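You operate a simulated robot arm through the tools that you are given. There is no shell and no other tool. Be economical: measure what you need, move in short steps, check, and stop when the job is done.

You run a simulated two-armed robot. Do the job below in one go: nothing can be reset, and whatever is moved stays where it is left.

Task
Put the small beaker in the sink bowl. Fetch the pink jar that says "MU67" from the sample bench and set it on the upper shelf under the caps drawer. Turn the portion dial to 10 g. Put the bottle marked "clear water" from the packing bench on the upper shelf under the labels drawer and the bottle marked "rinse water" on the finishing bench. Fetch the small mixing shaft and stand it on top of the paper sleeves carton. Open the labels drawer, take the label card on the sample bench and put it away in the inside of the labels drawer and shut the drawer again. The order is free. Set down upright: small beaker, pink jar, bottle, small mixing shaft.

The check looks at the end state, three seconds after you hand in, the way a careful person would. Anything else that was tipped, shoved, dropped, spilled or broken makes it a failure. Lids that push on must go on centred and level and be pressed home; caps that screw on are set level and turned clockwise until they are tight.

Robot
Two 7-joint arms with three-finger grippers on one trunk, on a base that drives. Base frame: it is fixed to the floor where the robot stands at the start and does not move with it; the origin is under the middle of the robot, x ahead of it, y to its left, z up. Readings come in mm, degrees, newtons and seconds.
The left shoulder is at the start at [30, 124, 1058], the right one opposite. With the tool pointing down near the work surface each hand reaches from about 100 to 780 mm from the robot's upright axis, wherever it stands, measured 20 degrees to its own side. Places, roughly: brown bottle of clear water, brown bottle of soft  [500, 2000, 1000]; finishing bench [-2400, -1900, 900]; inside of the labels drawer [700, 2000, 700]; label card [750, 0, 1000]; labels drawer [600, 2000, 800]; paper sleeves carton [750, 0, 1000]; pink jar [750, 0, 1000]; portion dial [700, 1700, 1000]; sink bowl [700, 3100, 800]; small beaker (7x6x8 cm) [500, -100, 900]; small mixing shaft (3x3x11 cm) [800, 200, 900]; upper shelf under the caps drawer (25x52 cm) [-2300, -1500, 400]; upper shelf under the labels drawer (25x52 cm) [560, 1960, 400]. Payload 2.2 kg a hand.
The TCP of each hand is the grasp point between the finger pads, 28 mm short of the fingertips. In the tool frame z runs along the fingers and y along their closing line. The gripper opens to 102 mm. The gripper's body begins 71 mm behind the TCP.
Orientation is told as [roll, pitch, yaw] about the base's x, y, z axes, in that order, counted from this pose: with the fingers straight down and closing along the base's y, the tool's x points along the base's -x, its y along +y and its z along -z.

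Tools
- The arms move only by the tool apply_moves. It takes "left_commands", "right_commands" or both (then of equal length, played together; a hand with none holds still); each is a list of rows, each a list of 7 numbers: the shift along the tool's x, y, z in units of 50 mm (1.0 is 50 mm), then the turn, a rotation vector about the tool's x, y, z in units of 4 degrees (1.0 is 4 degrees), then the gripper command, from -1 (fully open) to 1 (shut), values between in proportion. In form: [[x, y, z, wx, wy, wz, fingers], ...]. A call has 1 to 8 rows; each row shifts and turns the commanded pose from where the row before left it, along the tool's axes as they then stand. A call with a number of a shift or a turn outside -1 to 1 is refused whole. A row lasts 0.2 s, in which the tool goes at most 50 mm and 8.6 degrees; a call with a longer step from one row to the next is refused whole, and so is a gripper value outside its range. A pose out of reach is approached as far as the arm can. The call stops where the force on the tool passes 40 N (or 10 N more than at its start, if that is more) or the arm is blocked; 0.2 s more then pass. Each finger halts on what it meets, pressing with about 43 N; the grip force reading is that of the motor and also rises with nothing between the fingers. The clock runs only during rows and for 0.2 s after the last one: add rows that do not move to give the fingers time. The reply holds the time, the measured pose of the TCP, the force on the tool along the base axes, the opening and the grip force, in the units named above and with some noise, with the torque about the TCP (base axes, N m) and any sound that the robot's microphone picked up.
- Cameras (640 x 400 px; columns grow to the right, rows downward): "scene" is now at [48.3, -5.2, 1772.7]; the picture's right is [-0.05, -1.00, 0.00], its down [-0.77, 0.04, -0.64] and it looks along [0.63, -0.03, -0.77] (base axes); focal length 254 px, centre (320, 200). "left" rides on the left gripper at [72, 38, -86] in its tool frame; the picture's right is [-0.46, 0.89, 0.00], its down [-0.60, -0.32, -0.73] and it looks along [-0.65, -0.34, 0.68] (tool axes); focal length 256 px, centre (320, 200). "right" rides on the right gripper at [69, 44, -86] in its tool frame; the picture's right is [-0.53, 0.85, 0.00], its down [-0.58, -0.36, -0.73] and it looks along [-0.62, -0.39, 0.68] (tool axes); focal length 256 px, centre (320, 200). There is no depth. A picture from a camera that has moved, and an enlarged one, comes with that camera's place and axes in the base frame and with its lens.
- get_image(camera): a new picture of that camera. It takes no simulated time.
- lift_body(by): slides the trunk up (or, below 0, down) by that many mm; the arms and the scene camera ride with it, the base frame stays. It gives what a move gives, with no picture.
- steer(legs): drives the robot by 1 to 6 legs, each [ahead, left, turn to the left] in mm, mm and degrees, along the robot's own axes; the way and the turn of a leg run together, so that a leg with both is an arc; at most 1500 mm and 180 degrees a leg. The arms and the cameras ride along, it lands a little off, and it stops where it bumps. It gives what a move gives.
- turn_head(pan, tilt): turns the head with the scene camera to pan (to the left, within 143 degrees either way) and tilt (down, from -29 to 69), counted from straight ahead of the robot. It gives what a move gives.
- enlarge(camera, box): a new picture of the part [left, top, right, bottom] of that camera's present view, enlarged. It takes no simulated time.
- job_done(): hands the job in; it is judged then, once.

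Go step by step. Nothing tells you exact positions but the pictures and the camera data: compare them with the known pose of the tool, close in by small moves and look again before you grip or let go. The budget is 217 turns and 208 pictures, counting those below and the enlarged ones. Unless the task says otherwise, let go and move clear before handing in.

The tools are called after "Request:" as name(argument=value, ...) on one line, values as JSON. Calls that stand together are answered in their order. apply_moves: Moves the arms, as the interface text tells. Its arguments: {"type":"object","properties":{"left_commands":{"type":"array"},"right_commands":{"type":"array"}},"required":[]} The other tools are called the same way: lift_body (by) slides the trunk up or down; steer (legs) drives the base; turn_head (pan, tilt) turns the head that bears the scene camera; get_image (camera) takes a picture; enlarge (camera, box) takes an enlarged picture of a part of a camera's view; job_done () hands the job in.

At the start:

```text
clock: 0.0
left_tcp_pos: [628.6, 302.4, 1278.4]
left_orientation: [0.0, 0.1, -0.1]
left_contact_force: [0.2, 1.0, -0.3]
left_wrist_torque: [-0.01, -0.01, -0.01]
left_opening: 102.0
left_grip_force: 0.1
right_tcp_pos: [385.7, -160.8, 1275.5]
right_orientation: [0.0, 0.1, 0.0]
right_contact_force: [-0.5, -0.4, -0.4]
right_wrist_torque: [-0.01, 0.07, -0.01]
right_opening: 102.3
right_grip_force: 0.0
trunk travel left (down, up): [-300.0, 240.0]
robot x, y, heading: [-3.9, -0.3, -0.1]
head pan, tilt: [-2.8, 50.6]
```

scene: 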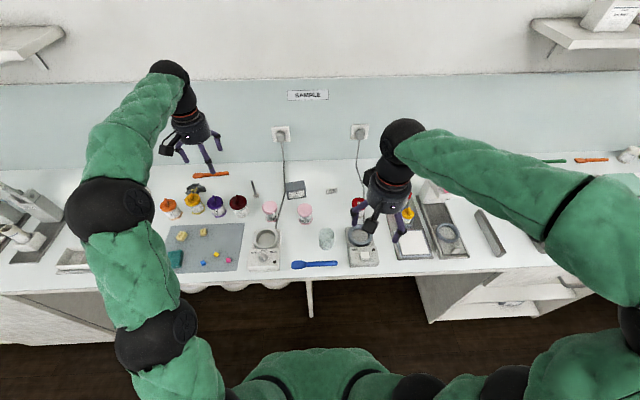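
right: 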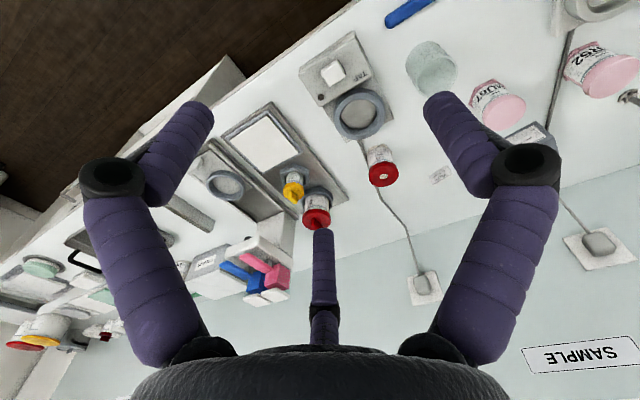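
left: 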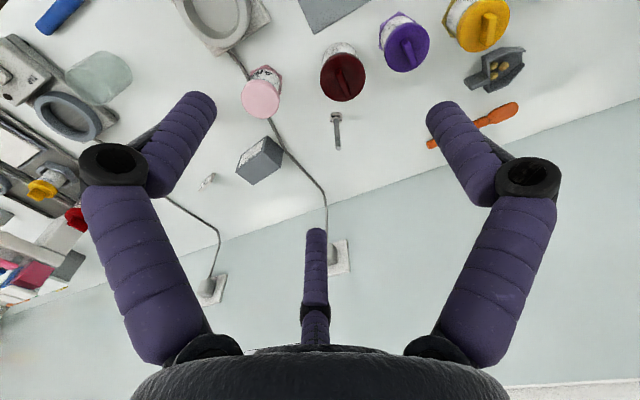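

I see the sample bench ahead with jars, scales and a beaker in the middle. First I look closer at it and around the room.

Request:
enlarge(camera="scene", box=[140, 160, 340, 285])

Request:
enlarge(camera="scene", box=[300, 160, 500, 285])

Request:
turn_head(pan=75, tilt=35)

```text
3.20 times, centred on (240, 222) of scene
camera zoom: at [48.3, -5.2, 1772.7], right [-0.05, -1.0, 0.0], down [-0.77, 0.04, -0.64], along [0.63, -0.03, -0.77], focal length 813 px, centre (576, 128)
```

zoom: 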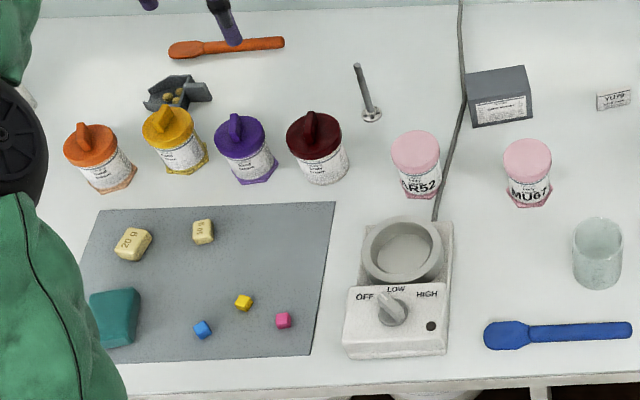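

```text
3.20 times, centred on (400, 222) of scene
camera zoom: at [48.3, -5.2, 1772.7], right [-0.05, -1.0, 0.0], down [-0.77, 0.04, -0.64], along [0.63, -0.03, -0.77], focal length 813 px, centre (64, 128)
```

zoom: 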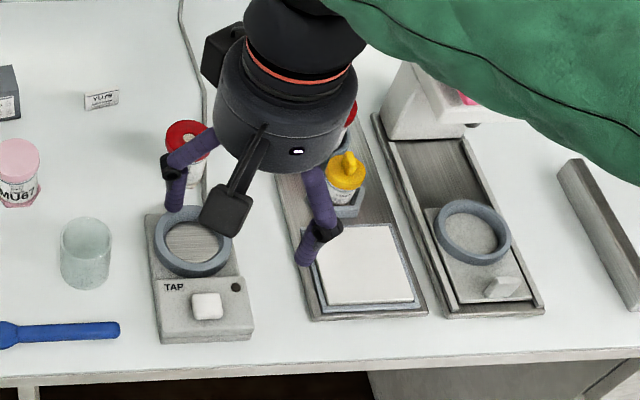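

```text
clock: 1.5
left_tcp_pos: [628.6, 302.1, 1278.6]
left_orientation: [0.1, 0.0, 0.0]
left_contact_force: [-0.3, -0.3, 0.3]
left_wrist_torque: [-0.01, 0.01, -0.02]
left_opening: 101.9
left_grip_force: 0.0
right_tcp_pos: [385.1, -161.0, 1274.6]
right_orientation: [-0.1, 0.0, 0.1]
right_contact_force: [0.3, -0.8, -0.5]
right_wrist_torque: [0.02, -0.01, -0.01]
right_opening: 101.7
right_grip_force: 0.1
trunk travel left (down, up): [-300.0, 240.0]
robot x, y, heading: [-0.3, 2.8, -0.1]
head pan, tilt: [75.0, 35.0]
```

The shaft, a grey labelled box (perhaps the carton), the label card, MU67 jar and beaker are all on the sample bench. Now I look left.

Request:
get_image(camera="scene")

Request:
enlarge(camera="left", box=[180, 60, 380, 220])

```text
202 pictures are left
camera scene: at [-5.2, 83.6, 1795.1], right [0.97, -0.26, 0.0], down [-0.15, -0.55, -0.82], along [0.21, 0.79, -0.57], focal length 254 px, centre (320, 200)
```

scene: 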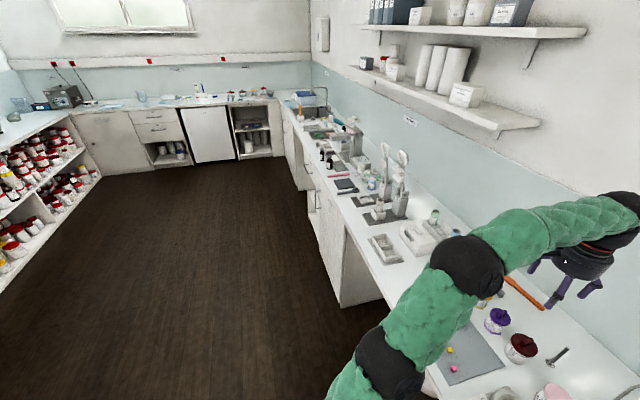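

```text
2.50 times, centred on (280, 140) of left
camera zoom: at [555.0, 339.8, 1364.1], right [0.46, 0.89, 0.0], down [0.6, -0.32, 0.73], along [0.65, -0.34, -0.68], focal length 640 px, centre (420, 350)
```

zoom: 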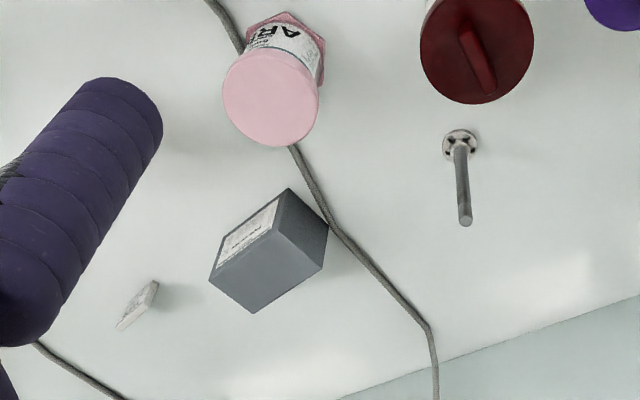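

The bench is at z≈900; shaft at about (802,248), carton top centre about (802,68,960). I test how the fingers look when closed, while looking at the rest of the room.

Request:
apply_moves(left_commands=[[0, 0, 0, 0, 0, 0, 1], [0, 0, 0, 0, 0, 0, 1], [0, 0, 0, 0, 0, 0, 1], [0, 0, 0, 0, 0, 0, 1]])

Request:
get_image(camera="left")

Request:
turn_head(pan=-140, tilt=30)

Request:
get_image(camera="scene")

```text
clock: 2.5
left_tcp_pos: [628.3, 302.1, 1278.0]
left_orientation: [0.0, 0.0, -0.1]
left_contact_force: [0.4, 0.3, -0.3]
left_wrist_torque: [-0.01, 0.02, 0.01]
left_opening: 1.7
left_grip_force: 31.4
right_tcp_pos: [385.0, -161.2, 1275.2]
right_orientation: [0.0, 0.1, 0.0]
right_contact_force: [-0.3, -0.7, -0.4]
right_wrist_torque: [-0.02, 0.01, 0.02]
right_opening: 101.9
right_grip_force: 0.0
trunk travel left (down, up): [-300.0, 240.0]
robot x, y, heading: [-0.8, 1.8, 0.2]
head pan, tilt: [75.0, 35.0]
```

```text
200 pictures are left
camera left: at [555.0, 339.8, 1364.1], right [0.46, 0.89, 0.0], down [0.6, -0.32, 0.73], along [0.65, -0.34, -0.68], focal length 256 px, centre (320, 200)
```

left: 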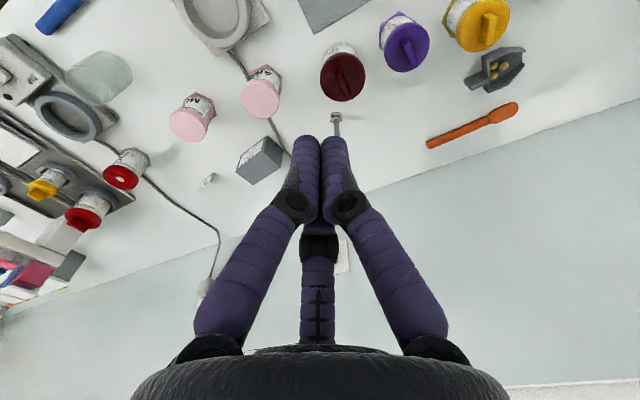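

```text
clock: 5.6
left_tcp_pos: [628.1, 302.0, 1277.0]
left_orientation: [0.0, 0.0, 0.0]
left_contact_force: [0.0, -0.3, -0.6]
left_wrist_torque: [0.01, -0.02, 0.0]
left_opening: 2.0
left_grip_force: 31.5
right_tcp_pos: [386.2, -160.6, 1275.3]
right_orientation: [0.0, 0.0, 0.1]
right_contact_force: [0.0, -0.7, 1.0]
right_wrist_torque: [0.01, -0.04, 0.0]
right_opening: 101.8
right_grip_force: 0.1
trunk travel left (down, up): [-300.0, 240.0]
robot x, y, heading: [-0.4, 3.5, 0.2]
head pan, tilt: [-140.0, 30.0]
```

```text
199 pictures are left
camera scene: at [-97.3, -59.6, 1803.0], right [-0.64, 0.77, 0.0], down [0.38, 0.32, -0.87], along [-0.66, -0.56, -0.5], focal length 254 px, centre (320, 200)
```

scene: 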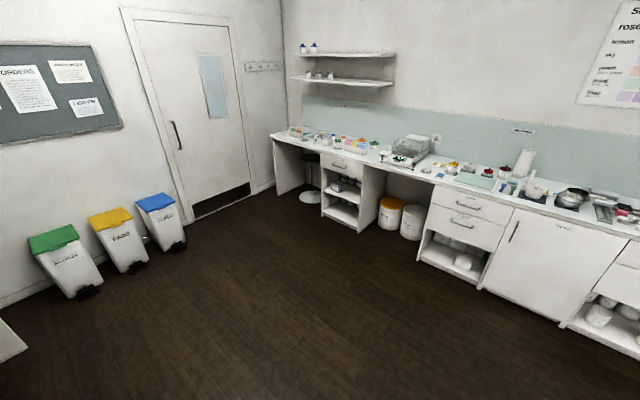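

The three visible fingers meet at the TCP when closed. I zoom on the far bench to find the caps drawer and the finishing bench.

Request:
enlarge(camera="scene", box=[260, 110, 480, 250])

Request:
enlarge(camera="scene", box=[420, 110, 640, 360])

Request:
steer(legs=[[120, 0, 0]])

```text
2.86 times, centred on (370, 180) of scene
camera zoom: at [-97.3, -59.6, 1803.0], right [-0.64, 0.77, 0.0], down [0.38, 0.32, -0.87], along [-0.66, -0.56, -0.5], focal length 726 px, centre (177, 257)
```

zoom: 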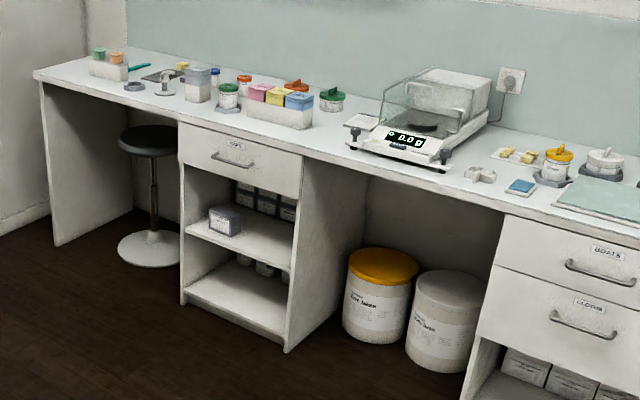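

```text
1.60 times, centred on (530, 235) of scene
camera zoom: at [-97.3, -59.6, 1803.0], right [-0.64, 0.77, 0.0], down [0.38, 0.32, -0.87], along [-0.66, -0.56, -0.5], focal length 406 px, centre (-16, 144)
```

zoom: 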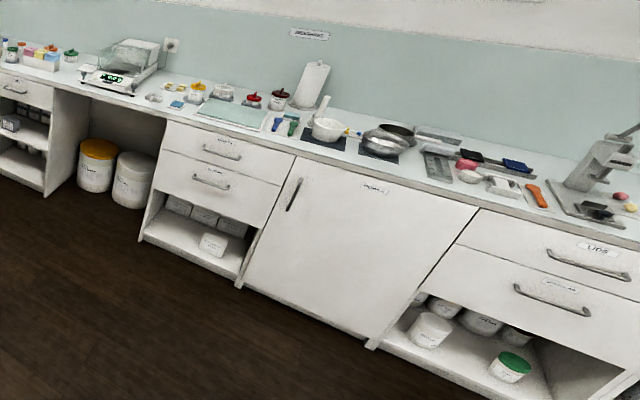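

```text
clock: 6.8
left_tcp_pos: [746.9, 303.5, 1277.1]
left_orientation: [0.1, -0.1, 0.2]
left_contact_force: [1.0, 0.0, -0.4]
left_wrist_torque: [-0.03, 0.02, 0.0]
left_opening: 2.1
left_grip_force: 31.8
right_tcp_pos: [505.1, -159.5, 1276.1]
right_orientation: [-0.1, 0.1, 0.2]
right_contact_force: [-0.3, 0.8, -0.3]
right_wrist_torque: [-0.01, 0.03, 0.04]
right_opening: 102.0
right_grip_force: 0.1
trunk travel left (down, up): [-300.0, 240.0]
robot x, y, heading: [117.3, 2.0, 0.4]
head pan, tilt: [-140.0, 30.0]
```

Robot is at x=117 now. I bring the left hand above the shaft, fingers partly open, and check.

Request:
apply_moves(left_commands=[[-0.275, -0.275, 0.9, 0, 0, 0, 0.2], [-0.275, -0.275, 0.9, 0, 0, 0, 0.2], [-0.275, -0.275, 0.9, 0, 0, 0, 0.2], [-0.275, -0.275, 0.8, 0, 0, 0, 0.2], [0, 0, 0, 0, 0, 0, 0.2]])

Request:
get_image(camera="left")

Request:
turn_head(pan=0, tilt=50)

Request:
get_image(camera="scene")

```text
clock: 8.1
left_tcp_pos: [797.9, 250.1, 1102.6]
left_orientation: [0.0, -0.1, 0.3]
left_contact_force: [-0.5, 0.1, -0.2]
left_wrist_torque: [0.04, 0.05, -0.03]
left_opening: 41.1
left_grip_force: 0.1
right_tcp_pos: [503.8, -158.6, 1275.2]
right_orientation: [0.0, 0.0, 0.1]
right_contact_force: [-0.9, 0.3, 0.6]
right_wrist_torque: [0.02, -0.06, 0.01]
right_opening: 102.1
right_grip_force: 0.1
trunk travel left (down, up): [-300.0, 240.0]
robot x, y, heading: [120.1, -1.2, 0.2]
head pan, tilt: [-140.0, 30.0]
```

```text
196 pictures are left
camera left: at [726.1, 288.0, 1189.6], right [0.46, 0.89, 0.0], down [0.6, -0.32, 0.73], along [0.65, -0.34, -0.68], focal length 256 px, centre (320, 200)
```

left: 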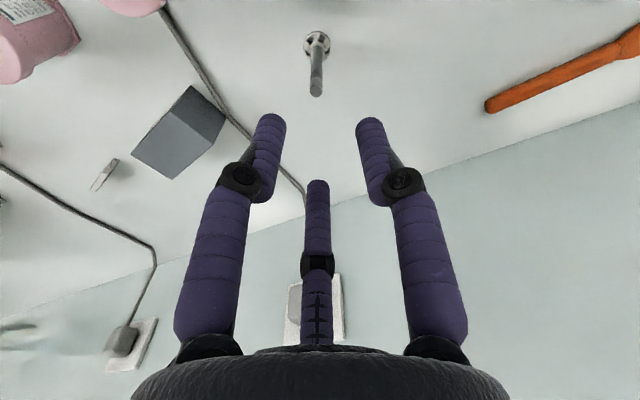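

```text
clock: 10.3
left_tcp_pos: [799.9, 249.0, 1103.9]
left_orientation: [-0.1, -0.1, 0.2]
left_contact_force: [0.1, 0.1, 0.7]
left_wrist_torque: [-0.01, -0.02, 0.02]
left_opening: 40.6
left_grip_force: 0.0
right_tcp_pos: [504.7, -159.6, 1275.4]
right_orientation: [0.0, 0.0, 0.2]
right_contact_force: [-0.4, 0.2, 0.3]
right_wrist_torque: [0.02, 0.02, 0.02]
right_opening: 102.0
right_grip_force: 0.1
trunk travel left (down, up): [-300.0, 240.0]
robot x, y, heading: [120.5, -3.5, 0.3]
head pan, tilt: [0.0, 50.0]
```

```text
195 pictures are left
camera scene: at [167.9, -1.2, 1773.4], right [0.0, -1.0, 0.0], down [-0.77, 0.0, -0.64], along [0.64, 0.0, -0.77], focal length 254 px, centre (320, 200)
```

scene: 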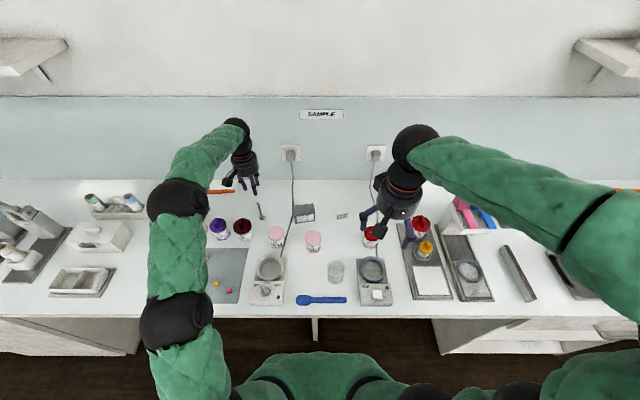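

Shaft stands at about (795,249.5). I descend over it and close, and read the carton's label.

Request:
enlarge(camera="scene", box=[250, 190, 370, 270])

Request:
apply_moves(left_commands=[[0.06, 0, 0.6, 0, 0, 0, 0.2], [0, 0, 0.9, 0, 0, 0, 0.2], [0, 0, 0.86, 0, 0, 0, 0.2], [0, 0, 0, 0, 0, 0, 0.2]])

Request:
get_image(camera="left")

```text
5.00 times, centred on (310, 230) of scene
camera zoom: at [167.9, -1.2, 1773.4], right [0.0, -1.0, 0.0], down [-0.77, 0.0, -0.64], along [0.64, 0.0, -0.77], focal length 1270 px, centre (370, 50)
```

zoom: 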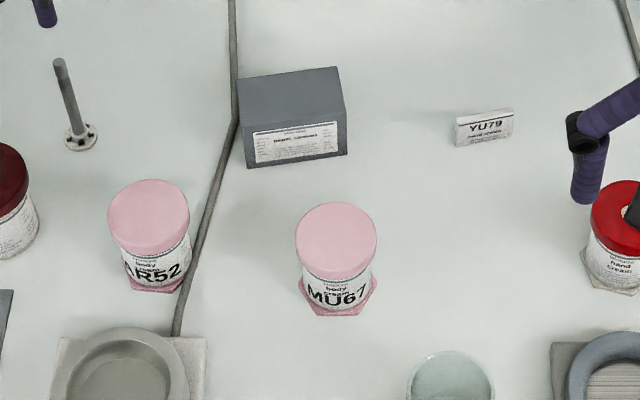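

```text
clock: 11.3
left_tcp_pos: [798.9, 249.1, 982.9]
left_orientation: [0.0, -0.1, 0.2]
left_contact_force: [0.1, 0.3, -0.2]
left_wrist_torque: [0.0, 0.03, 0.0]
left_opening: 40.5
left_grip_force: 0.1
right_tcp_pos: [503.9, -160.9, 1277.4]
right_orientation: [0.1, 0.0, 0.2]
right_contact_force: [0.9, -0.2, -0.5]
right_wrist_torque: [0.0, -0.03, 0.01]
right_opening: 102.1
right_grip_force: 0.0
trunk travel left (down, up): [-300.0, 240.0]
robot x, y, heading: [115.5, -3.3, 0.1]
head pan, tilt: [0.0, 50.0]
```

```text
193 pictures are left
camera left: at [726.3, 287.3, 1069.4], right [0.46, 0.89, 0.0], down [0.6, -0.32, 0.73], along [0.65, -0.34, -0.68], focal length 256 px, centre (320, 200)
```

left: 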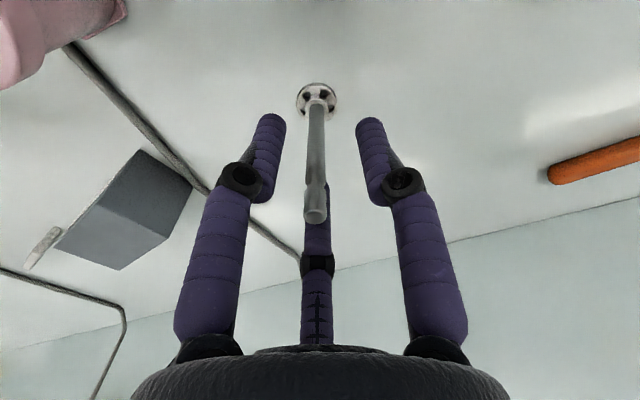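

The shaft is at (794,249.5), 5 mm nearer than the TCP. I correct, grip and lift slightly.

Request:
apply_moves(left_commands=[[0.1, 0.0, 0, 0, 0, 0, 0.2], [0, 0, 0, 0, 0, 0, 0.6], [0, 0, 0, 0, 0, 0, 1], [0, 0, 0, 0, 0, 0, 1], [0, 0, -0.4, 0, 0, 0, 1], [0, 0, -1, 0, 0, 0, 1], [0, 0, 0, 0, 0, 0, 1]])

Request:
get_image(camera="left")

```text
clock: 12.9
left_tcp_pos: [793.3, 251.8, 1054.2]
left_orientation: [0.0, 0.0, 0.1]
left_contact_force: [1.1, 0.3, -0.6]
left_wrist_torque: [0.01, 0.03, 0.02]
left_opening: 8.5
left_grip_force: 35.9
right_tcp_pos: [506.9, -160.9, 1275.3]
right_orientation: [0.1, 0.0, 0.2]
right_contact_force: [0.0, -0.2, -0.2]
right_wrist_torque: [-0.02, 0.03, 0.0]
right_opening: 102.3
right_grip_force: 0.0
trunk travel left (down, up): [-300.0, 240.0]
robot x, y, heading: [120.9, 0.8, -0.1]
head pan, tilt: [0.0, 50.0]
```

```text
192 pictures are left
camera left: at [719.8, 289.5, 1140.5], right [0.46, 0.89, 0.0], down [0.61, -0.32, 0.73], along [0.65, -0.34, -0.68], focal length 256 px, centre (320, 200)
```

left: 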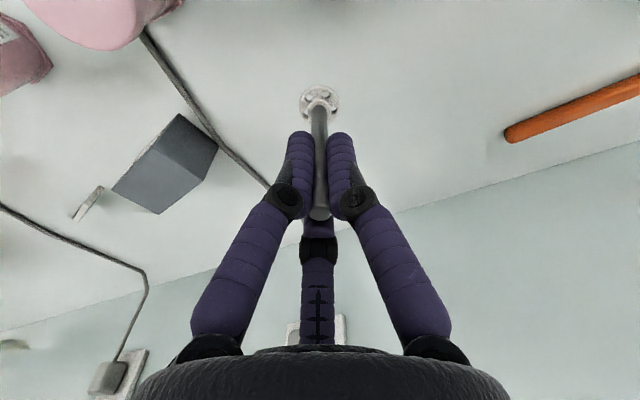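

Held. I raise a bit and carry it over the carton.

Request:
apply_moves(left_commands=[[0, 0, -0.9, 0, 0, 0, 1], [-0.05, -0.9, 0, 0, 0, 0, 1], [-0.05, -0.9, 0, 0, 0, 0, 1], [-0.05, -0.9, 0, 0, 0, 0, 1], [-0.02, -0.96, 0, 0, 0, 0, 1], [0, 0, 0, 0, 0, 0, 1], [0, 0, 0, 0, 0, 0, 1]])

Request:
get_image(camera="left")

Request:
enlarge(camera="scene", box=[250, 180, 370, 260])

```text
clock: 14.5
left_tcp_pos: [801.9, 63.1, 1101.9]
left_orientation: [0.0, -0.1, 0.2]
left_contact_force: [0.0, -0.3, -0.9]
left_wrist_torque: [0.04, 0.01, -0.01]
left_opening: 8.4
left_grip_force: 36.2
right_tcp_pos: [505.8, -160.8, 1275.0]
right_orientation: [0.0, 0.0, 0.2]
right_contact_force: [0.0, -0.4, 0.5]
right_wrist_torque: [0.02, 0.01, 0.02]
right_opening: 102.0
right_grip_force: 0.1
trunk travel left (down, up): [-300.0, 240.0]
robot x, y, heading: [118.8, 1.5, 0.3]
head pan, tilt: [0.0, 50.0]
```

```text
191 pictures are left
camera left: at [729.2, 101.7, 1187.9], right [0.46, 0.89, 0.0], down [0.61, -0.32, 0.73], along [0.65, -0.34, -0.68], focal length 256 px, centre (320, 200)
```

left: 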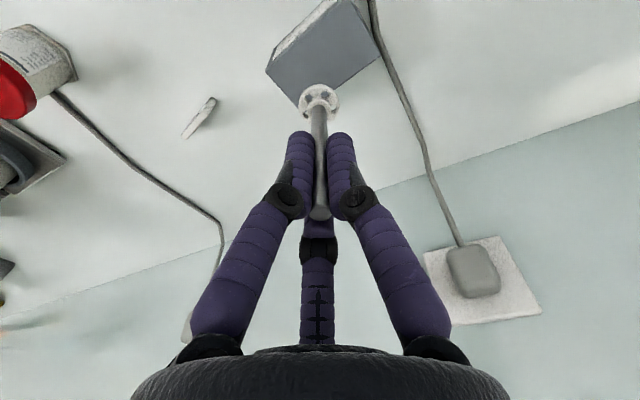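

```text
5.00 times, centred on (310, 220) of scene
camera zoom: at [168.1, -2.2, 1773.4], right [0.0, -1.0, 0.0], down [-0.77, 0.0, -0.64], along [0.64, 0.0, -0.77], focal length 1270 px, centre (370, 100)
```

zoom: 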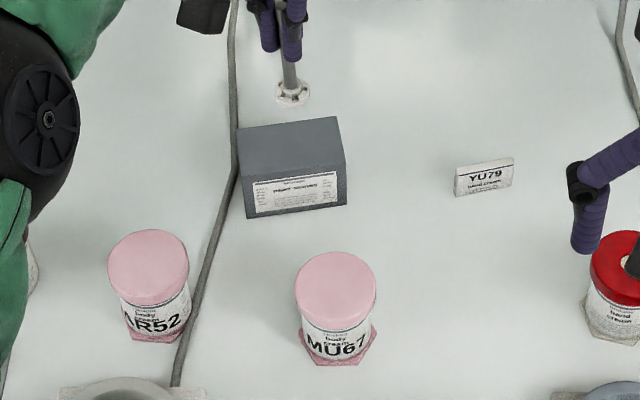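

Carton top centre ≈(797,66). I shift a little, lower most of the way and look.

Request:
apply_moves(left_commands=[[0.1, 0.06, 0.4, 0, 0, 0, 1], [0, 0, 0.4, 0, 0, 0, 1], [0, 0, 0, 0, 0, 0, 1]])

Request:
get_image(camera="left")

Request:
enlarge(camera="scene", box=[270, 180, 350, 240])

```text
clock: 15.3
left_tcp_pos: [796.8, 68.5, 1062.1]
left_orientation: [0.0, -0.1, 0.1]
left_contact_force: [0.0, -0.1, 0.2]
left_wrist_torque: [0.01, 0.0, -0.02]
left_opening: 8.2
left_grip_force: 36.5
right_tcp_pos: [505.2, -159.1, 1276.6]
right_orientation: [0.1, 0.0, 0.2]
right_contact_force: [-0.2, 0.2, -0.4]
right_wrist_torque: [0.0, 0.0, -0.01]
right_opening: 101.9
right_grip_force: 0.1
trunk travel left (down, up): [-300.0, 240.0]
robot x, y, heading: [119.2, 1.4, 0.3]
head pan, tilt: [0.0, 50.0]
```

```text
189 pictures are left
camera left: at [724.0, 106.6, 1147.9], right [0.46, 0.89, 0.0], down [0.6, -0.32, 0.73], along [0.65, -0.34, -0.68], focal length 256 px, centre (320, 200)
```

left: 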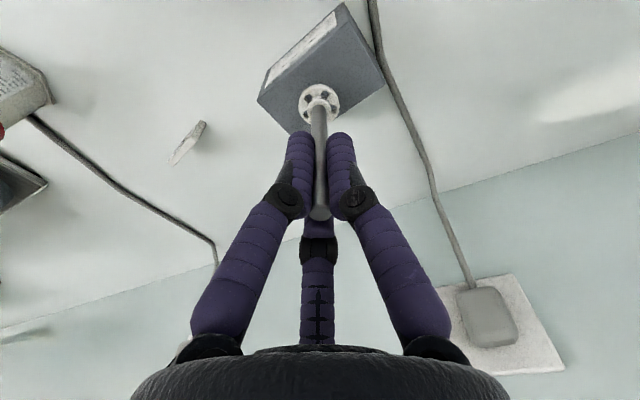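

```text
6.67 times, centred on (310, 210) of scene
camera zoom: at [167.5, -1.1, 1773.4], right [0.0, -1.0, 0.0], down [-0.77, 0.0, -0.64], along [0.64, 0.0, -0.77], focal length 1694 px, centre (387, 133)
```

zoom: 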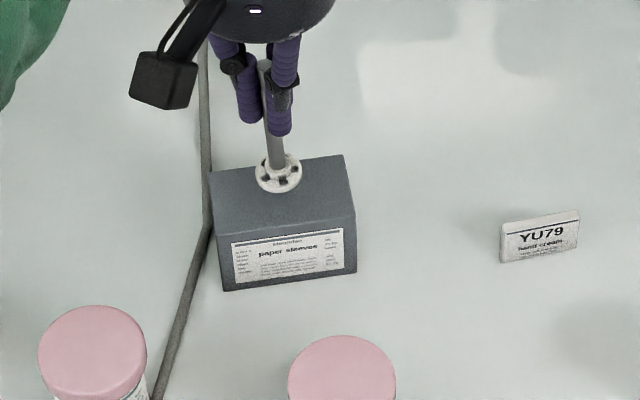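

The label confirms "paper sleeves", and the shaft is over its middle. I lower the rest slowly.

Request:
apply_moves(left_commands=[[0, 0.0, 0.15, 0, 0, 0, 1], [0, 0, 0.1, 0, 0, 0, 1], [0, 0, 0, 0, 0, 0, 1]])

Request:
apply_moves(left_commands=[[0, 0, 0.05, 0, 0, 0, 1], [0, 0, 0, 0, 0, 0, 1]])

Request:
enlarge(camera="scene", box=[270, 180, 350, 240])

```text
clock: 16.1
left_tcp_pos: [797.4, 68.6, 1047.8]
left_orientation: [0.0, 0.1, 0.2]
left_contact_force: [-1.0, 0.1, -1.2]
left_wrist_torque: [-0.02, 0.01, 0.0]
left_opening: 8.4
left_grip_force: 36.6
right_tcp_pos: [505.2, -158.6, 1275.0]
right_orientation: [0.0, 0.1, 0.2]
right_contact_force: [0.6, 0.9, -0.4]
right_wrist_torque: [0.01, 0.03, -0.03]
right_opening: 102.1
right_grip_force: 0.1
trunk travel left (down, up): [-300.0, 240.0]
robot x, y, heading: [116.2, 1.7, 0.2]
head pan, tilt: [0.0, 50.0]
```

```text
clock: 16.7
left_tcp_pos: [796.5, 66.9, 1045.5]
left_orientation: [-0.1, 0.0, 0.2]
left_contact_force: [0.5, 0.3, -1.3]
left_wrist_torque: [-0.02, -0.01, 0.0]
left_opening: 8.3
left_grip_force: 36.1
right_tcp_pos: [506.0, -159.1, 1276.4]
right_orientation: [0.0, 0.0, 0.2]
right_contact_force: [-0.5, -0.4, -0.8]
right_wrist_torque: [0.01, 0.02, 0.0]
right_opening: 102.2
right_grip_force: 0.0
trunk travel left (down, up): [-300.0, 240.0]
robot x, y, heading: [119.3, 1.6, 0.2]
head pan, tilt: [0.0, 50.0]
```

```text
6.67 times, centred on (310, 210) of scene
camera zoom: at [167.9, -1.2, 1773.4], right [0.0, -1.0, 0.0], down [-0.77, 0.0, -0.64], along [0.64, 0.0, -0.77], focal length 1694 px, centre (387, 133)
```

zoom: 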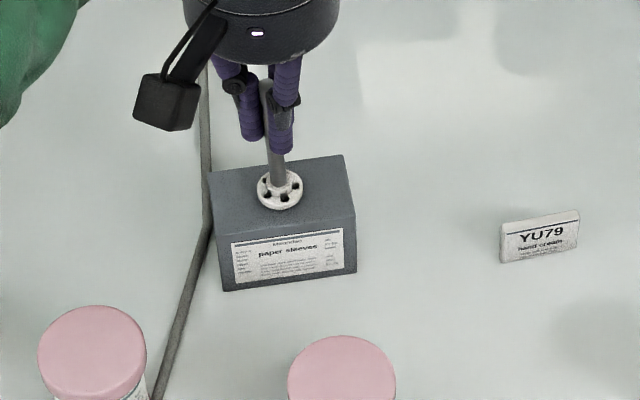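

Request:
apply_moves(left_commands=[[0, 0, 0.06, 0, 0, 0, 1], [0, 0, 0, 0, 0, 0, 1]])

Request:
apply_moves(left_commands=[[0, 0, 0.04, 0, 0, 0, 1], [0, 0, 0, 0, 0, 0, 1]])

Request:
enlarge(camera="scene", box=[270, 180, 350, 240])

```text
clock: 17.3
left_tcp_pos: [798.1, 69.3, 1042.4]
left_orientation: [0.1, -0.3, 0.2]
left_contact_force: [-1.0, -0.4, 4.9]
left_wrist_torque: [0.02, 0.05, -0.02]
left_opening: 8.5
left_grip_force: 36.1
right_tcp_pos: [505.3, -158.1, 1276.1]
right_orientation: [0.0, 0.0, 0.2]
right_contact_force: [0.5, 0.5, -0.4]
right_wrist_torque: [0.01, 0.03, 0.0]
right_opening: 101.9
right_grip_force: 0.1
trunk travel left (down, up): [-300.0, 240.0]
robot x, y, heading: [116.4, 1.0, 0.2]
head pan, tilt: [0.0, 50.0]
```

```text
clock: 17.9
left_tcp_pos: [796.2, 69.5, 1043.1]
left_orientation: [0.1, -0.2, 0.1]
left_contact_force: [0.5, -0.1, 12.2]
left_wrist_torque: [0.02, 0.03, 0.0]
left_opening: 8.7
left_grip_force: 36.1
right_tcp_pos: [504.2, -159.5, 1277.3]
right_orientation: [-0.1, 0.0, 0.1]
right_contact_force: [0.3, 0.2, -0.7]
right_wrist_torque: [0.01, -0.02, -0.01]
right_opening: 102.1
right_grip_force: 0.1
trunk travel left (down, up): [-300.0, 240.0]
robot x, y, heading: [118.5, 1.4, 0.3]
head pan, tilt: [0.0, 50.0]
```

```text
6.67 times, centred on (310, 210) of scene
camera zoom: at [166.6, -1.4, 1773.5], right [0.0, -1.0, 0.0], down [-0.77, 0.0, -0.64], along [0.64, 0.0, -0.77], focal length 1694 px, centre (387, 133)
```

zoom: 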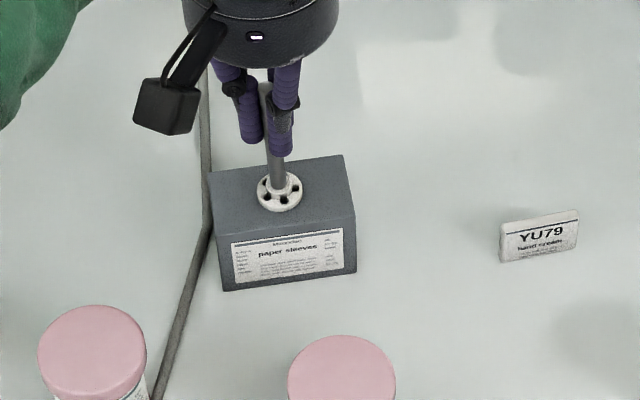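

It rests on the carton (contact felt). I relieve the pressure, open and rise.

Request:
apply_moves(left_commands=[[0, 0, -0.04, 0, 0, 0, 1], [0, 0, 0, 0, 0, 0, 0.7], [0, 0, 0, 0, 0, 0, 0.4], [0, 0, 0, 0, 0, 0, 0.3], [0, 0, -0.6, 0, 0, 0, 0.3], [0, 0, -1, 0, 0, 0, 0.3], [0, 0, -1, 0, 0, 0, 0.3]])

Request:
enlarge(camera="scene", box=[250, 180, 390, 280])

Request:
get_image(camera="left")

```text
clock: 19.5
left_tcp_pos: [797.5, 65.6, 1174.3]
left_orientation: [0.0, 0.1, 0.2]
left_contact_force: [0.1, 0.6, 0.5]
left_wrist_torque: [-0.03, -0.05, -0.01]
left_opening: 35.8
left_grip_force: 0.1
right_tcp_pos: [504.6, -159.1, 1275.7]
right_orientation: [0.0, 0.0, 0.2]
right_contact_force: [-0.8, 0.2, 0.3]
right_wrist_torque: [0.0, 0.0, 0.0]
right_opening: 102.1
right_grip_force: 0.0
trunk travel left (down, up): [-300.0, 240.0]
robot x, y, heading: [117.1, 1.4, -0.1]
head pan, tilt: [0.0, 50.0]
```

```text
4.00 times, centred on (320, 230) of scene
camera zoom: at [166.9, -1.4, 1773.4], right [0.0, -1.0, 0.0], down [-0.77, 0.0, -0.64], along [0.64, 0.0, -0.77], focal length 1016 px, centre (320, 80)
```

zoom: 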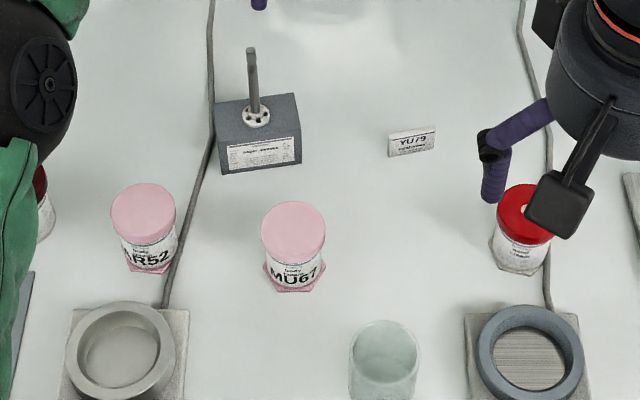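

```text
184 pictures are left
camera left: at [723.6, 104.7, 1258.8], right [0.46, 0.89, 0.0], down [0.61, -0.32, 0.73], along [0.65, -0.34, -0.68], focal length 256 px, centre (320, 200)
```

left: 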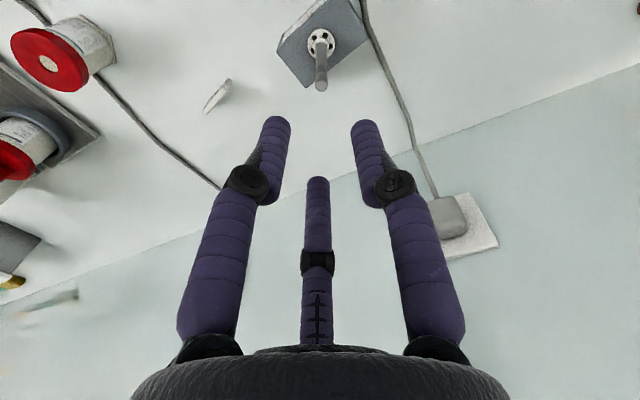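

The shaft stands on the carton. Next, the left hand withdraws and the right hand goes above the label card (about (792,-98)) for a close look.

Request:
apply_moves(left_commands=[[0.2, 0.5, -0.7, 0, 0, 0, 0.3], [0.4, 0.5, -0.3, 0, 0, 0, 0.3], [0.5, 0.5, 0, 0, 0, 0, 0], [0.5, 0.5, 0, 0, 0, 0, -0.5], [0.5, 0.5, 0, 0, 0, 0, -1], [0.5, 0.5, 0, 0, 0, 0, -1], [0, 0, 0, 0, 0, 0, -1]], right_commands=[[-0.6, 0, 0, 0, 0, 0, -0.5], [-0.8, 0.2, 0.4, 0, 0, 0, 0], [-0.8, 0.2, 0.4, 0, 0, 0, 0], [-0.8, 0.2, 0.4, 0, 0, 0, 0], [-0.8, 0.2, 0.5, 0, 0, 0, 0], [-0.8, 0.2, 0.5, 0, 0, 0, 0], [-0.6, 0.22, 0.6, 0, 0, 0, 0]])

Request:
get_image(camera="right")

Request:
get_image(camera="scene")

```text
clock: 21.1
left_tcp_pos: [669.5, 218.0, 1220.4]
left_orientation: [0.1, 0.2, 0.1]
left_contact_force: [0.5, -0.1, 0.0]
left_wrist_torque: [0.04, 0.03, -0.02]
left_opening: 101.8
left_grip_force: 0.0
right_tcp_pos: [769.3, -98.1, 1133.8]
right_orientation: [0.0, 0.1, 0.1]
right_contact_force: [0.3, 0.4, -0.1]
right_wrist_torque: [0.01, 0.02, 0.01]
right_opening: 51.2
right_grip_force: 0.0
trunk travel left (down, up): [-300.0, 240.0]
robot x, y, heading: [121.2, 1.2, 0.2]
head pan, tilt: [0.0, 50.0]
```

```text
183 pictures are left
camera right: at [701.3, -55.0, 1221.9], right [0.53, 0.85, 0.0], down [0.58, -0.36, 0.73], along [0.62, -0.39, -0.68], focal length 256 px, centre (320, 200)
```

right: 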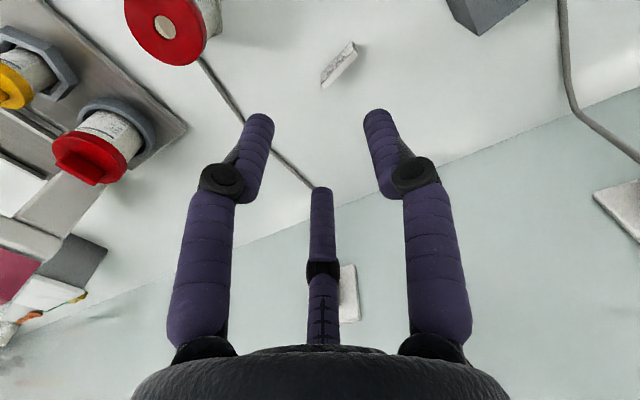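

```text
182 pictures are left
camera scene: at [171.3, -1.0, 1773.3], right [0.0, -1.0, 0.0], down [-0.77, 0.0, -0.64], along [0.64, 0.0, -0.77], focal length 254 px, centre (320, 200)
```

scene: 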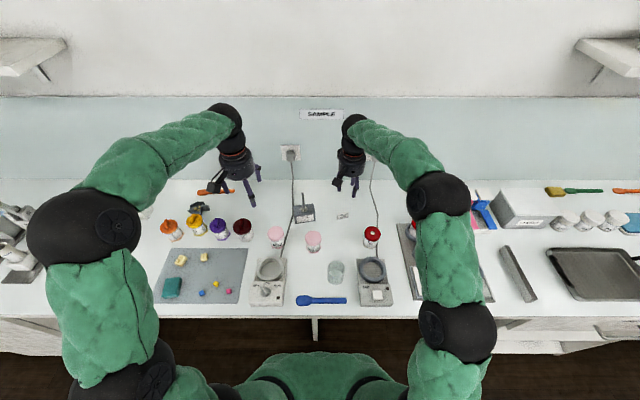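

Request:
enlarge(camera="right", box=[290, 20, 390, 100])

Request:
enlarge(camera="scene", box=[320, 195, 370, 230])

```text
5.00 times, centred on (340, 60) of right
camera zoom: at [701.3, -55.0, 1221.9], right [0.53, 0.85, 0.0], down [0.58, -0.36, 0.73], along [0.62, -0.39, -0.68], focal length 1280 px, centre (220, 900)
```

zoom: 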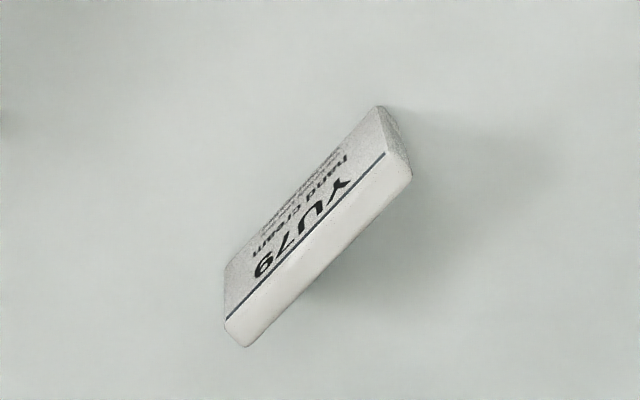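

```text
11.43 times, centred on (345, 212) of scene
camera zoom: at [171.3, -1.0, 1773.3], right [0.0, -1.0, 0.0], down [-0.77, 0.0, -0.64], along [0.64, 0.0, -0.77], focal length 2903 px, centre (34, 57)
```

zoom: 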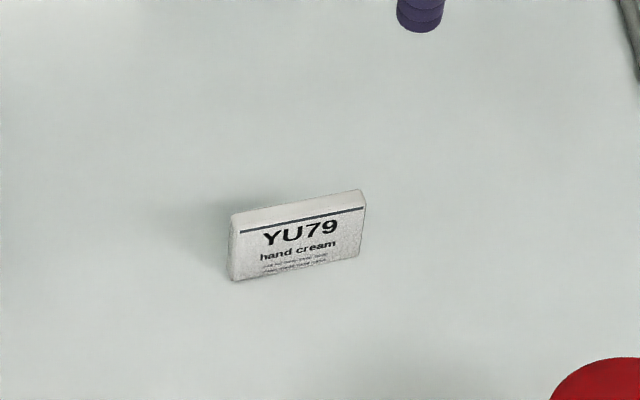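

The card is a small upright block, ~48×8×26 mm, centre (803,-97), long axis turned +13.6°. I turn the right hand accordingly and lower over its ends.

Request:
apply_moves(right_commands=[[-0.35, 0.02, 0.8, 0, 0, 0, -0.5], [-0.32, 0, 0.9, 0, 0, 0, -0.5], [0, 0, 0.9, 0, 0, -0.85, -0.5], [0, 0, 0.5, 0, 0, -0.85, -0.5], [0, 0, 0, 0, 0, -0.85, -0.5], [0, 0, 0, 0, 0, -0.85, -0.5], [0, 0, 0, 0, 0, 0, -0.5]])

Request:
get_image(camera="right")

Request:
enlarge(camera="scene", box=[300, 165, 400, 235])

```text
clock: 22.7
left_tcp_pos: [668.1, 218.9, 1222.5]
left_orientation: [-0.1, 0.0, 0.2]
left_contact_force: [-0.4, -0.9, -0.3]
left_wrist_torque: [-0.03, -0.01, -0.01]
left_opening: 102.0
left_grip_force: 0.0
right_tcp_pos: [798.5, -96.5, 981.1]
right_orientation: [0.0, 0.1, 13.8]
right_contact_force: [0.4, -0.5, 0.1]
right_wrist_torque: [-0.01, 0.0, 0.01]
right_opening: 76.4
right_grip_force: 0.1
trunk travel left (down, up): [-300.0, 240.0]
robot x, y, heading: [120.0, -2.2, 0.4]
head pan, tilt: [0.0, 50.0]
```

```text
179 pictures are left
camera right: at [722.4, -71.1, 1068.6], right [0.32, 0.95, 0.0], down [0.65, -0.22, 0.73], along [0.69, -0.23, -0.68], focal length 256 px, centre (320, 200)
```

right: 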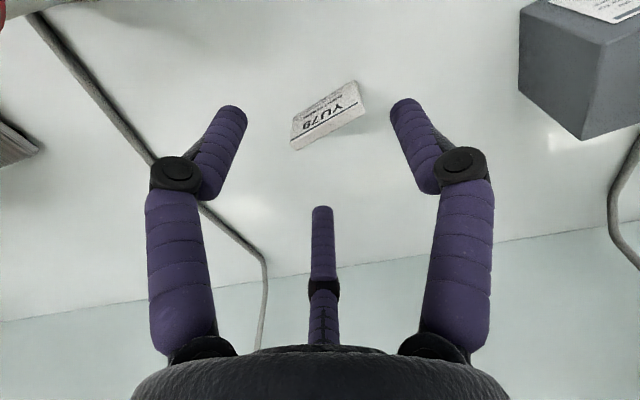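

```text
5.71 times, centred on (350, 200) of scene
camera zoom: at [167.7, -1.1, 1773.4], right [0.0, -1.0, 0.0], down [-0.77, 0.0, -0.64], along [0.64, 0.0, -0.77], focal length 1452 px, centre (149, 200)
```

zoom: 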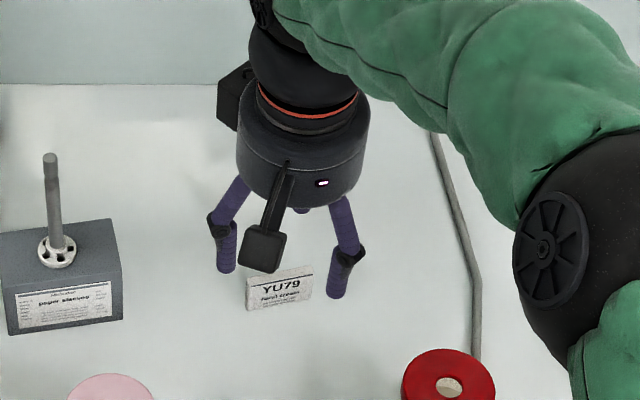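

Card is centred about 6 mm farther than the TCP. I correct, go down to z≈935 and look.

Request:
apply_moves(right_commands=[[-0.134, 0, 0.3, 0, 0, 0, -0.5], [0, 0, 0.62, 0, 0, 0, -0.5], [0, 0, 0, 0, 0, 0, -0.5]])

Request:
get_image(camera="right")

Request:
enlarge(camera="scene", box=[300, 165, 400, 235])

```text
clock: 23.5
left_tcp_pos: [668.2, 219.5, 1222.3]
left_orientation: [-0.1, 0.0, 0.2]
left_contact_force: [0.7, 0.2, 0.5]
left_wrist_torque: [0.0, 0.02, 0.0]
left_opening: 102.2
left_grip_force: 0.1
right_tcp_pos: [805.0, -95.9, 934.7]
right_orientation: [0.0, 0.0, 13.8]
right_contact_force: [0.3, -0.4, -0.4]
right_wrist_torque: [0.01, -0.02, 0.02]
right_opening: 76.5
right_grip_force: 0.0
trunk travel left (down, up): [-300.0, 240.0]
robot x, y, heading: [116.7, -2.6, 0.0]
head pan, tilt: [0.0, 50.0]
```

```text
177 pictures are left
camera right: at [728.7, -70.4, 1022.5], right [0.32, 0.95, 0.0], down [0.65, -0.22, 0.73], along [0.69, -0.23, -0.68], focal length 256 px, centre (320, 200)
```

right: 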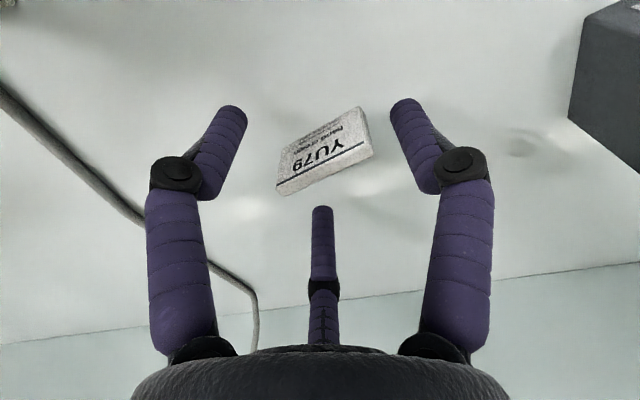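

```text
5.71 times, centred on (350, 200) of scene
camera zoom: at [167.5, -0.9, 1773.4], right [0.0, -1.0, 0.0], down [-0.77, 0.0, -0.64], along [0.64, 0.0, -0.77], focal length 1452 px, centre (149, 200)
```

zoom: 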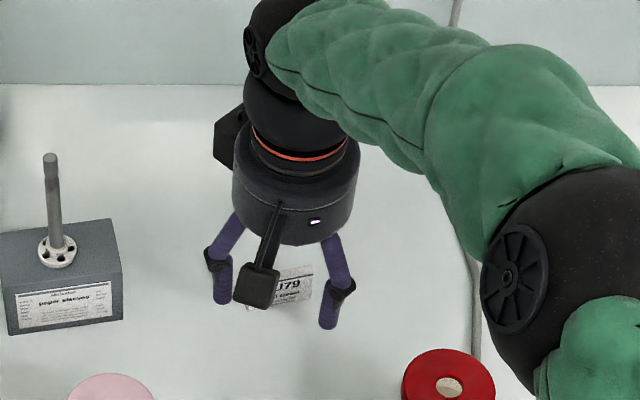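

Aligned. I close on the card and lift a little.

Request:
apply_moves(right_commands=[[0, 0, 0.06, 0, 0, 0, 0], [0, 0, 0, 0, 0, 0, 0.5], [0, 0, 0, 0, 0, 0, 0.5], [0, 0, 0, 0, 0, 0, 0.5], [0, 0, 0, 0, 0, 0, 0.5]])

Request:
get_image(camera="right")

```text
clock: 24.7
left_tcp_pos: [667.9, 218.7, 1222.3]
left_orientation: [0.1, 0.0, 0.2]
left_contact_force: [0.4, 0.0, 0.1]
left_wrist_torque: [0.01, 0.0, -0.01]
left_opening: 102.1
left_grip_force: 0.0
right_tcp_pos: [803.0, -95.0, 931.4]
right_orientation: [0.0, 0.0, 13.8]
right_contact_force: [-0.7, 0.2, 0.4]
right_wrist_torque: [-0.03, -0.02, 0.03]
right_opening: 25.3
right_grip_force: 0.0
trunk travel left (down, up): [-300.0, 240.0]
robot x, y, heading: [119.0, -1.6, 0.2]
head pan, tilt: [0.0, 50.0]
```

```text
175 pictures are left
camera right: at [728.8, -70.4, 1019.2], right [0.32, 0.95, 0.0], down [0.65, -0.22, 0.73], along [0.69, -0.23, -0.68], focal length 256 px, centre (320, 200)
```

right: 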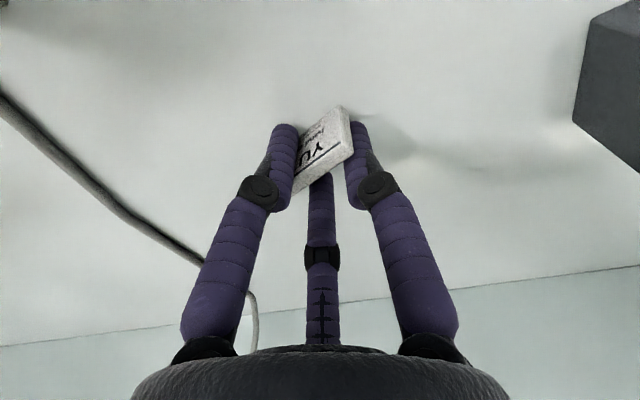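

The fingers act as three around the axis, so the card slid along instead of being gripped at its ends. I open, rise, and turn the hand by 90° to grip across its thickness.

Request:
apply_moves(right_commands=[[0, 0.1, 0, 0, 0, 0, 0], [0, 0, 0, 0, 0, 0, -0.5], [0, 0, -0.8, 0, 0, 0, -0.5], [0, 0, -0.8, 0, 0, 1, -0.5], [0, 0, -0.4, 0, 0, 1, -0.5], [0, 0, 0, 0, 0, 1, -0.5], [0, 0, 0, 0, 0, 1, -0.5], [0, 0, 0, 0, 0, 1, -0.5]])

Request:
apply_moves(right_commands=[[0, 0, 0, 0, 0, 1, -0.5], [0, 0, 0, 0, 0, 1, -0.5], [0, 0, 0, 0, 0, 1, -0.5], [0, 0, 0, 0, 0, 1, -0.5], [0, 0, 0, 0, 0, 1, -0.5], [0, 0, 0, 0, 0, 1, -0.5], [0, 0, 0, 0, 0, 1, -0.5], [0, 0, 0, 0, 0, 1, -0.5]])

Request:
apply_moves(right_commands=[[0, 0, 0, 0, 0, 1, -0.5], [0, 0, 0, 0, 0, 1, -0.5], [0, 0, 0, 0, 0, 1, -0.5], [0, 0, 0, 0, 0, 1, -0.5], [0, 0, 0, 0, 0, 1, -0.5], [0, 0, 0, 0, 0, 1, -0.5], [0, 0, 0, 0, 0, 1, -0.5], [0, 0, 0, 0, 0, 1, -0.5]])

Request:
get_image(camera="right")

Request:
enlarge(camera="scene", box=[300, 165, 400, 235])

```text
clock: 26.5
left_tcp_pos: [667.5, 217.8, 1222.0]
left_orientation: [0.0, -0.1, 0.2]
left_contact_force: [0.6, -1.7, 0.1]
left_wrist_torque: [-0.04, 0.01, -0.02]
left_opening: 101.6
left_grip_force: 0.0
right_tcp_pos: [805.2, -89.1, 1031.6]
right_orientation: [0.0, 0.0, -6.3]
right_contact_force: [0.8, -1.0, 0.0]
right_wrist_torque: [-0.04, 0.01, 0.02]
right_opening: 76.6
right_grip_force: 0.0
trunk travel left (down, up): [-300.0, 240.0]
robot x, y, heading: [119.9, -1.3, 0.1]
head pan, tilt: [0.0, 50.0]
```

```text
clock: 28.3
left_tcp_pos: [668.7, 219.2, 1221.1]
left_orientation: [0.0, 0.0, 0.1]
left_contact_force: [-0.7, -0.4, 1.1]
left_wrist_torque: [-0.01, 0.01, 0.02]
left_opening: 101.9
left_grip_force: 0.0
right_tcp_pos: [803.0, -90.4, 1031.1]
right_orientation: [0.0, -0.1, -38.3]
right_contact_force: [0.5, 0.4, 0.0]
right_wrist_torque: [0.02, 0.01, 0.01]
right_opening: 76.6
right_grip_force: 0.1
trunk travel left (down, up): [-300.0, 240.0]
robot x, y, heading: [117.4, -5.5, 0.2]
head pan, tilt: [0.0, 50.0]
```

```text
clock: 30.1
left_tcp_pos: [669.1, 219.2, 1222.6]
left_orientation: [-0.1, 0.0, 0.2]
left_contact_force: [0.5, 0.0, -0.4]
left_wrist_torque: [0.0, -0.01, -0.01]
left_opening: 101.8
left_grip_force: 0.1
right_tcp_pos: [804.3, -90.4, 1032.1]
right_orientation: [0.0, 0.0, -70.3]
right_contact_force: [-0.4, 0.0, 1.5]
right_wrist_torque: [0.0, 0.02, 0.0]
right_opening: 76.5
right_grip_force: 0.0
trunk travel left (down, up): [-300.0, 240.0]
robot x, y, heading: [118.8, -1.5, 0.2]
head pan, tilt: [0.0, 50.0]
```

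```text
174 pictures are left
camera right: at [823.6, -11.0, 1118.7], right [0.98, -0.22, 0.0], down [-0.15, -0.67, 0.73], along [-0.16, -0.71, -0.68], focal length 256 px, centre (320, 200)
```

right: 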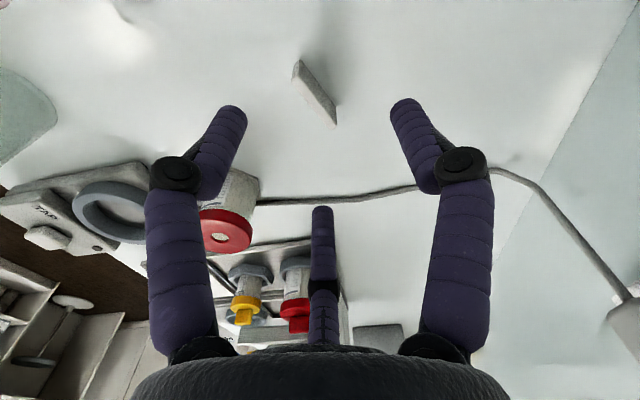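

```text
5.71 times, centred on (350, 200) of scene
camera zoom: at [168.0, -1.1, 1773.4], right [0.0, -1.0, 0.0], down [-0.77, 0.0, -0.64], along [0.64, 0.0, -0.77], focal length 1452 px, centre (149, 200)
```

zoom: 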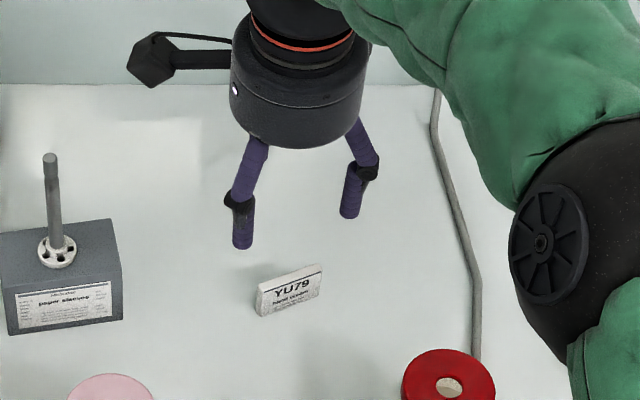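

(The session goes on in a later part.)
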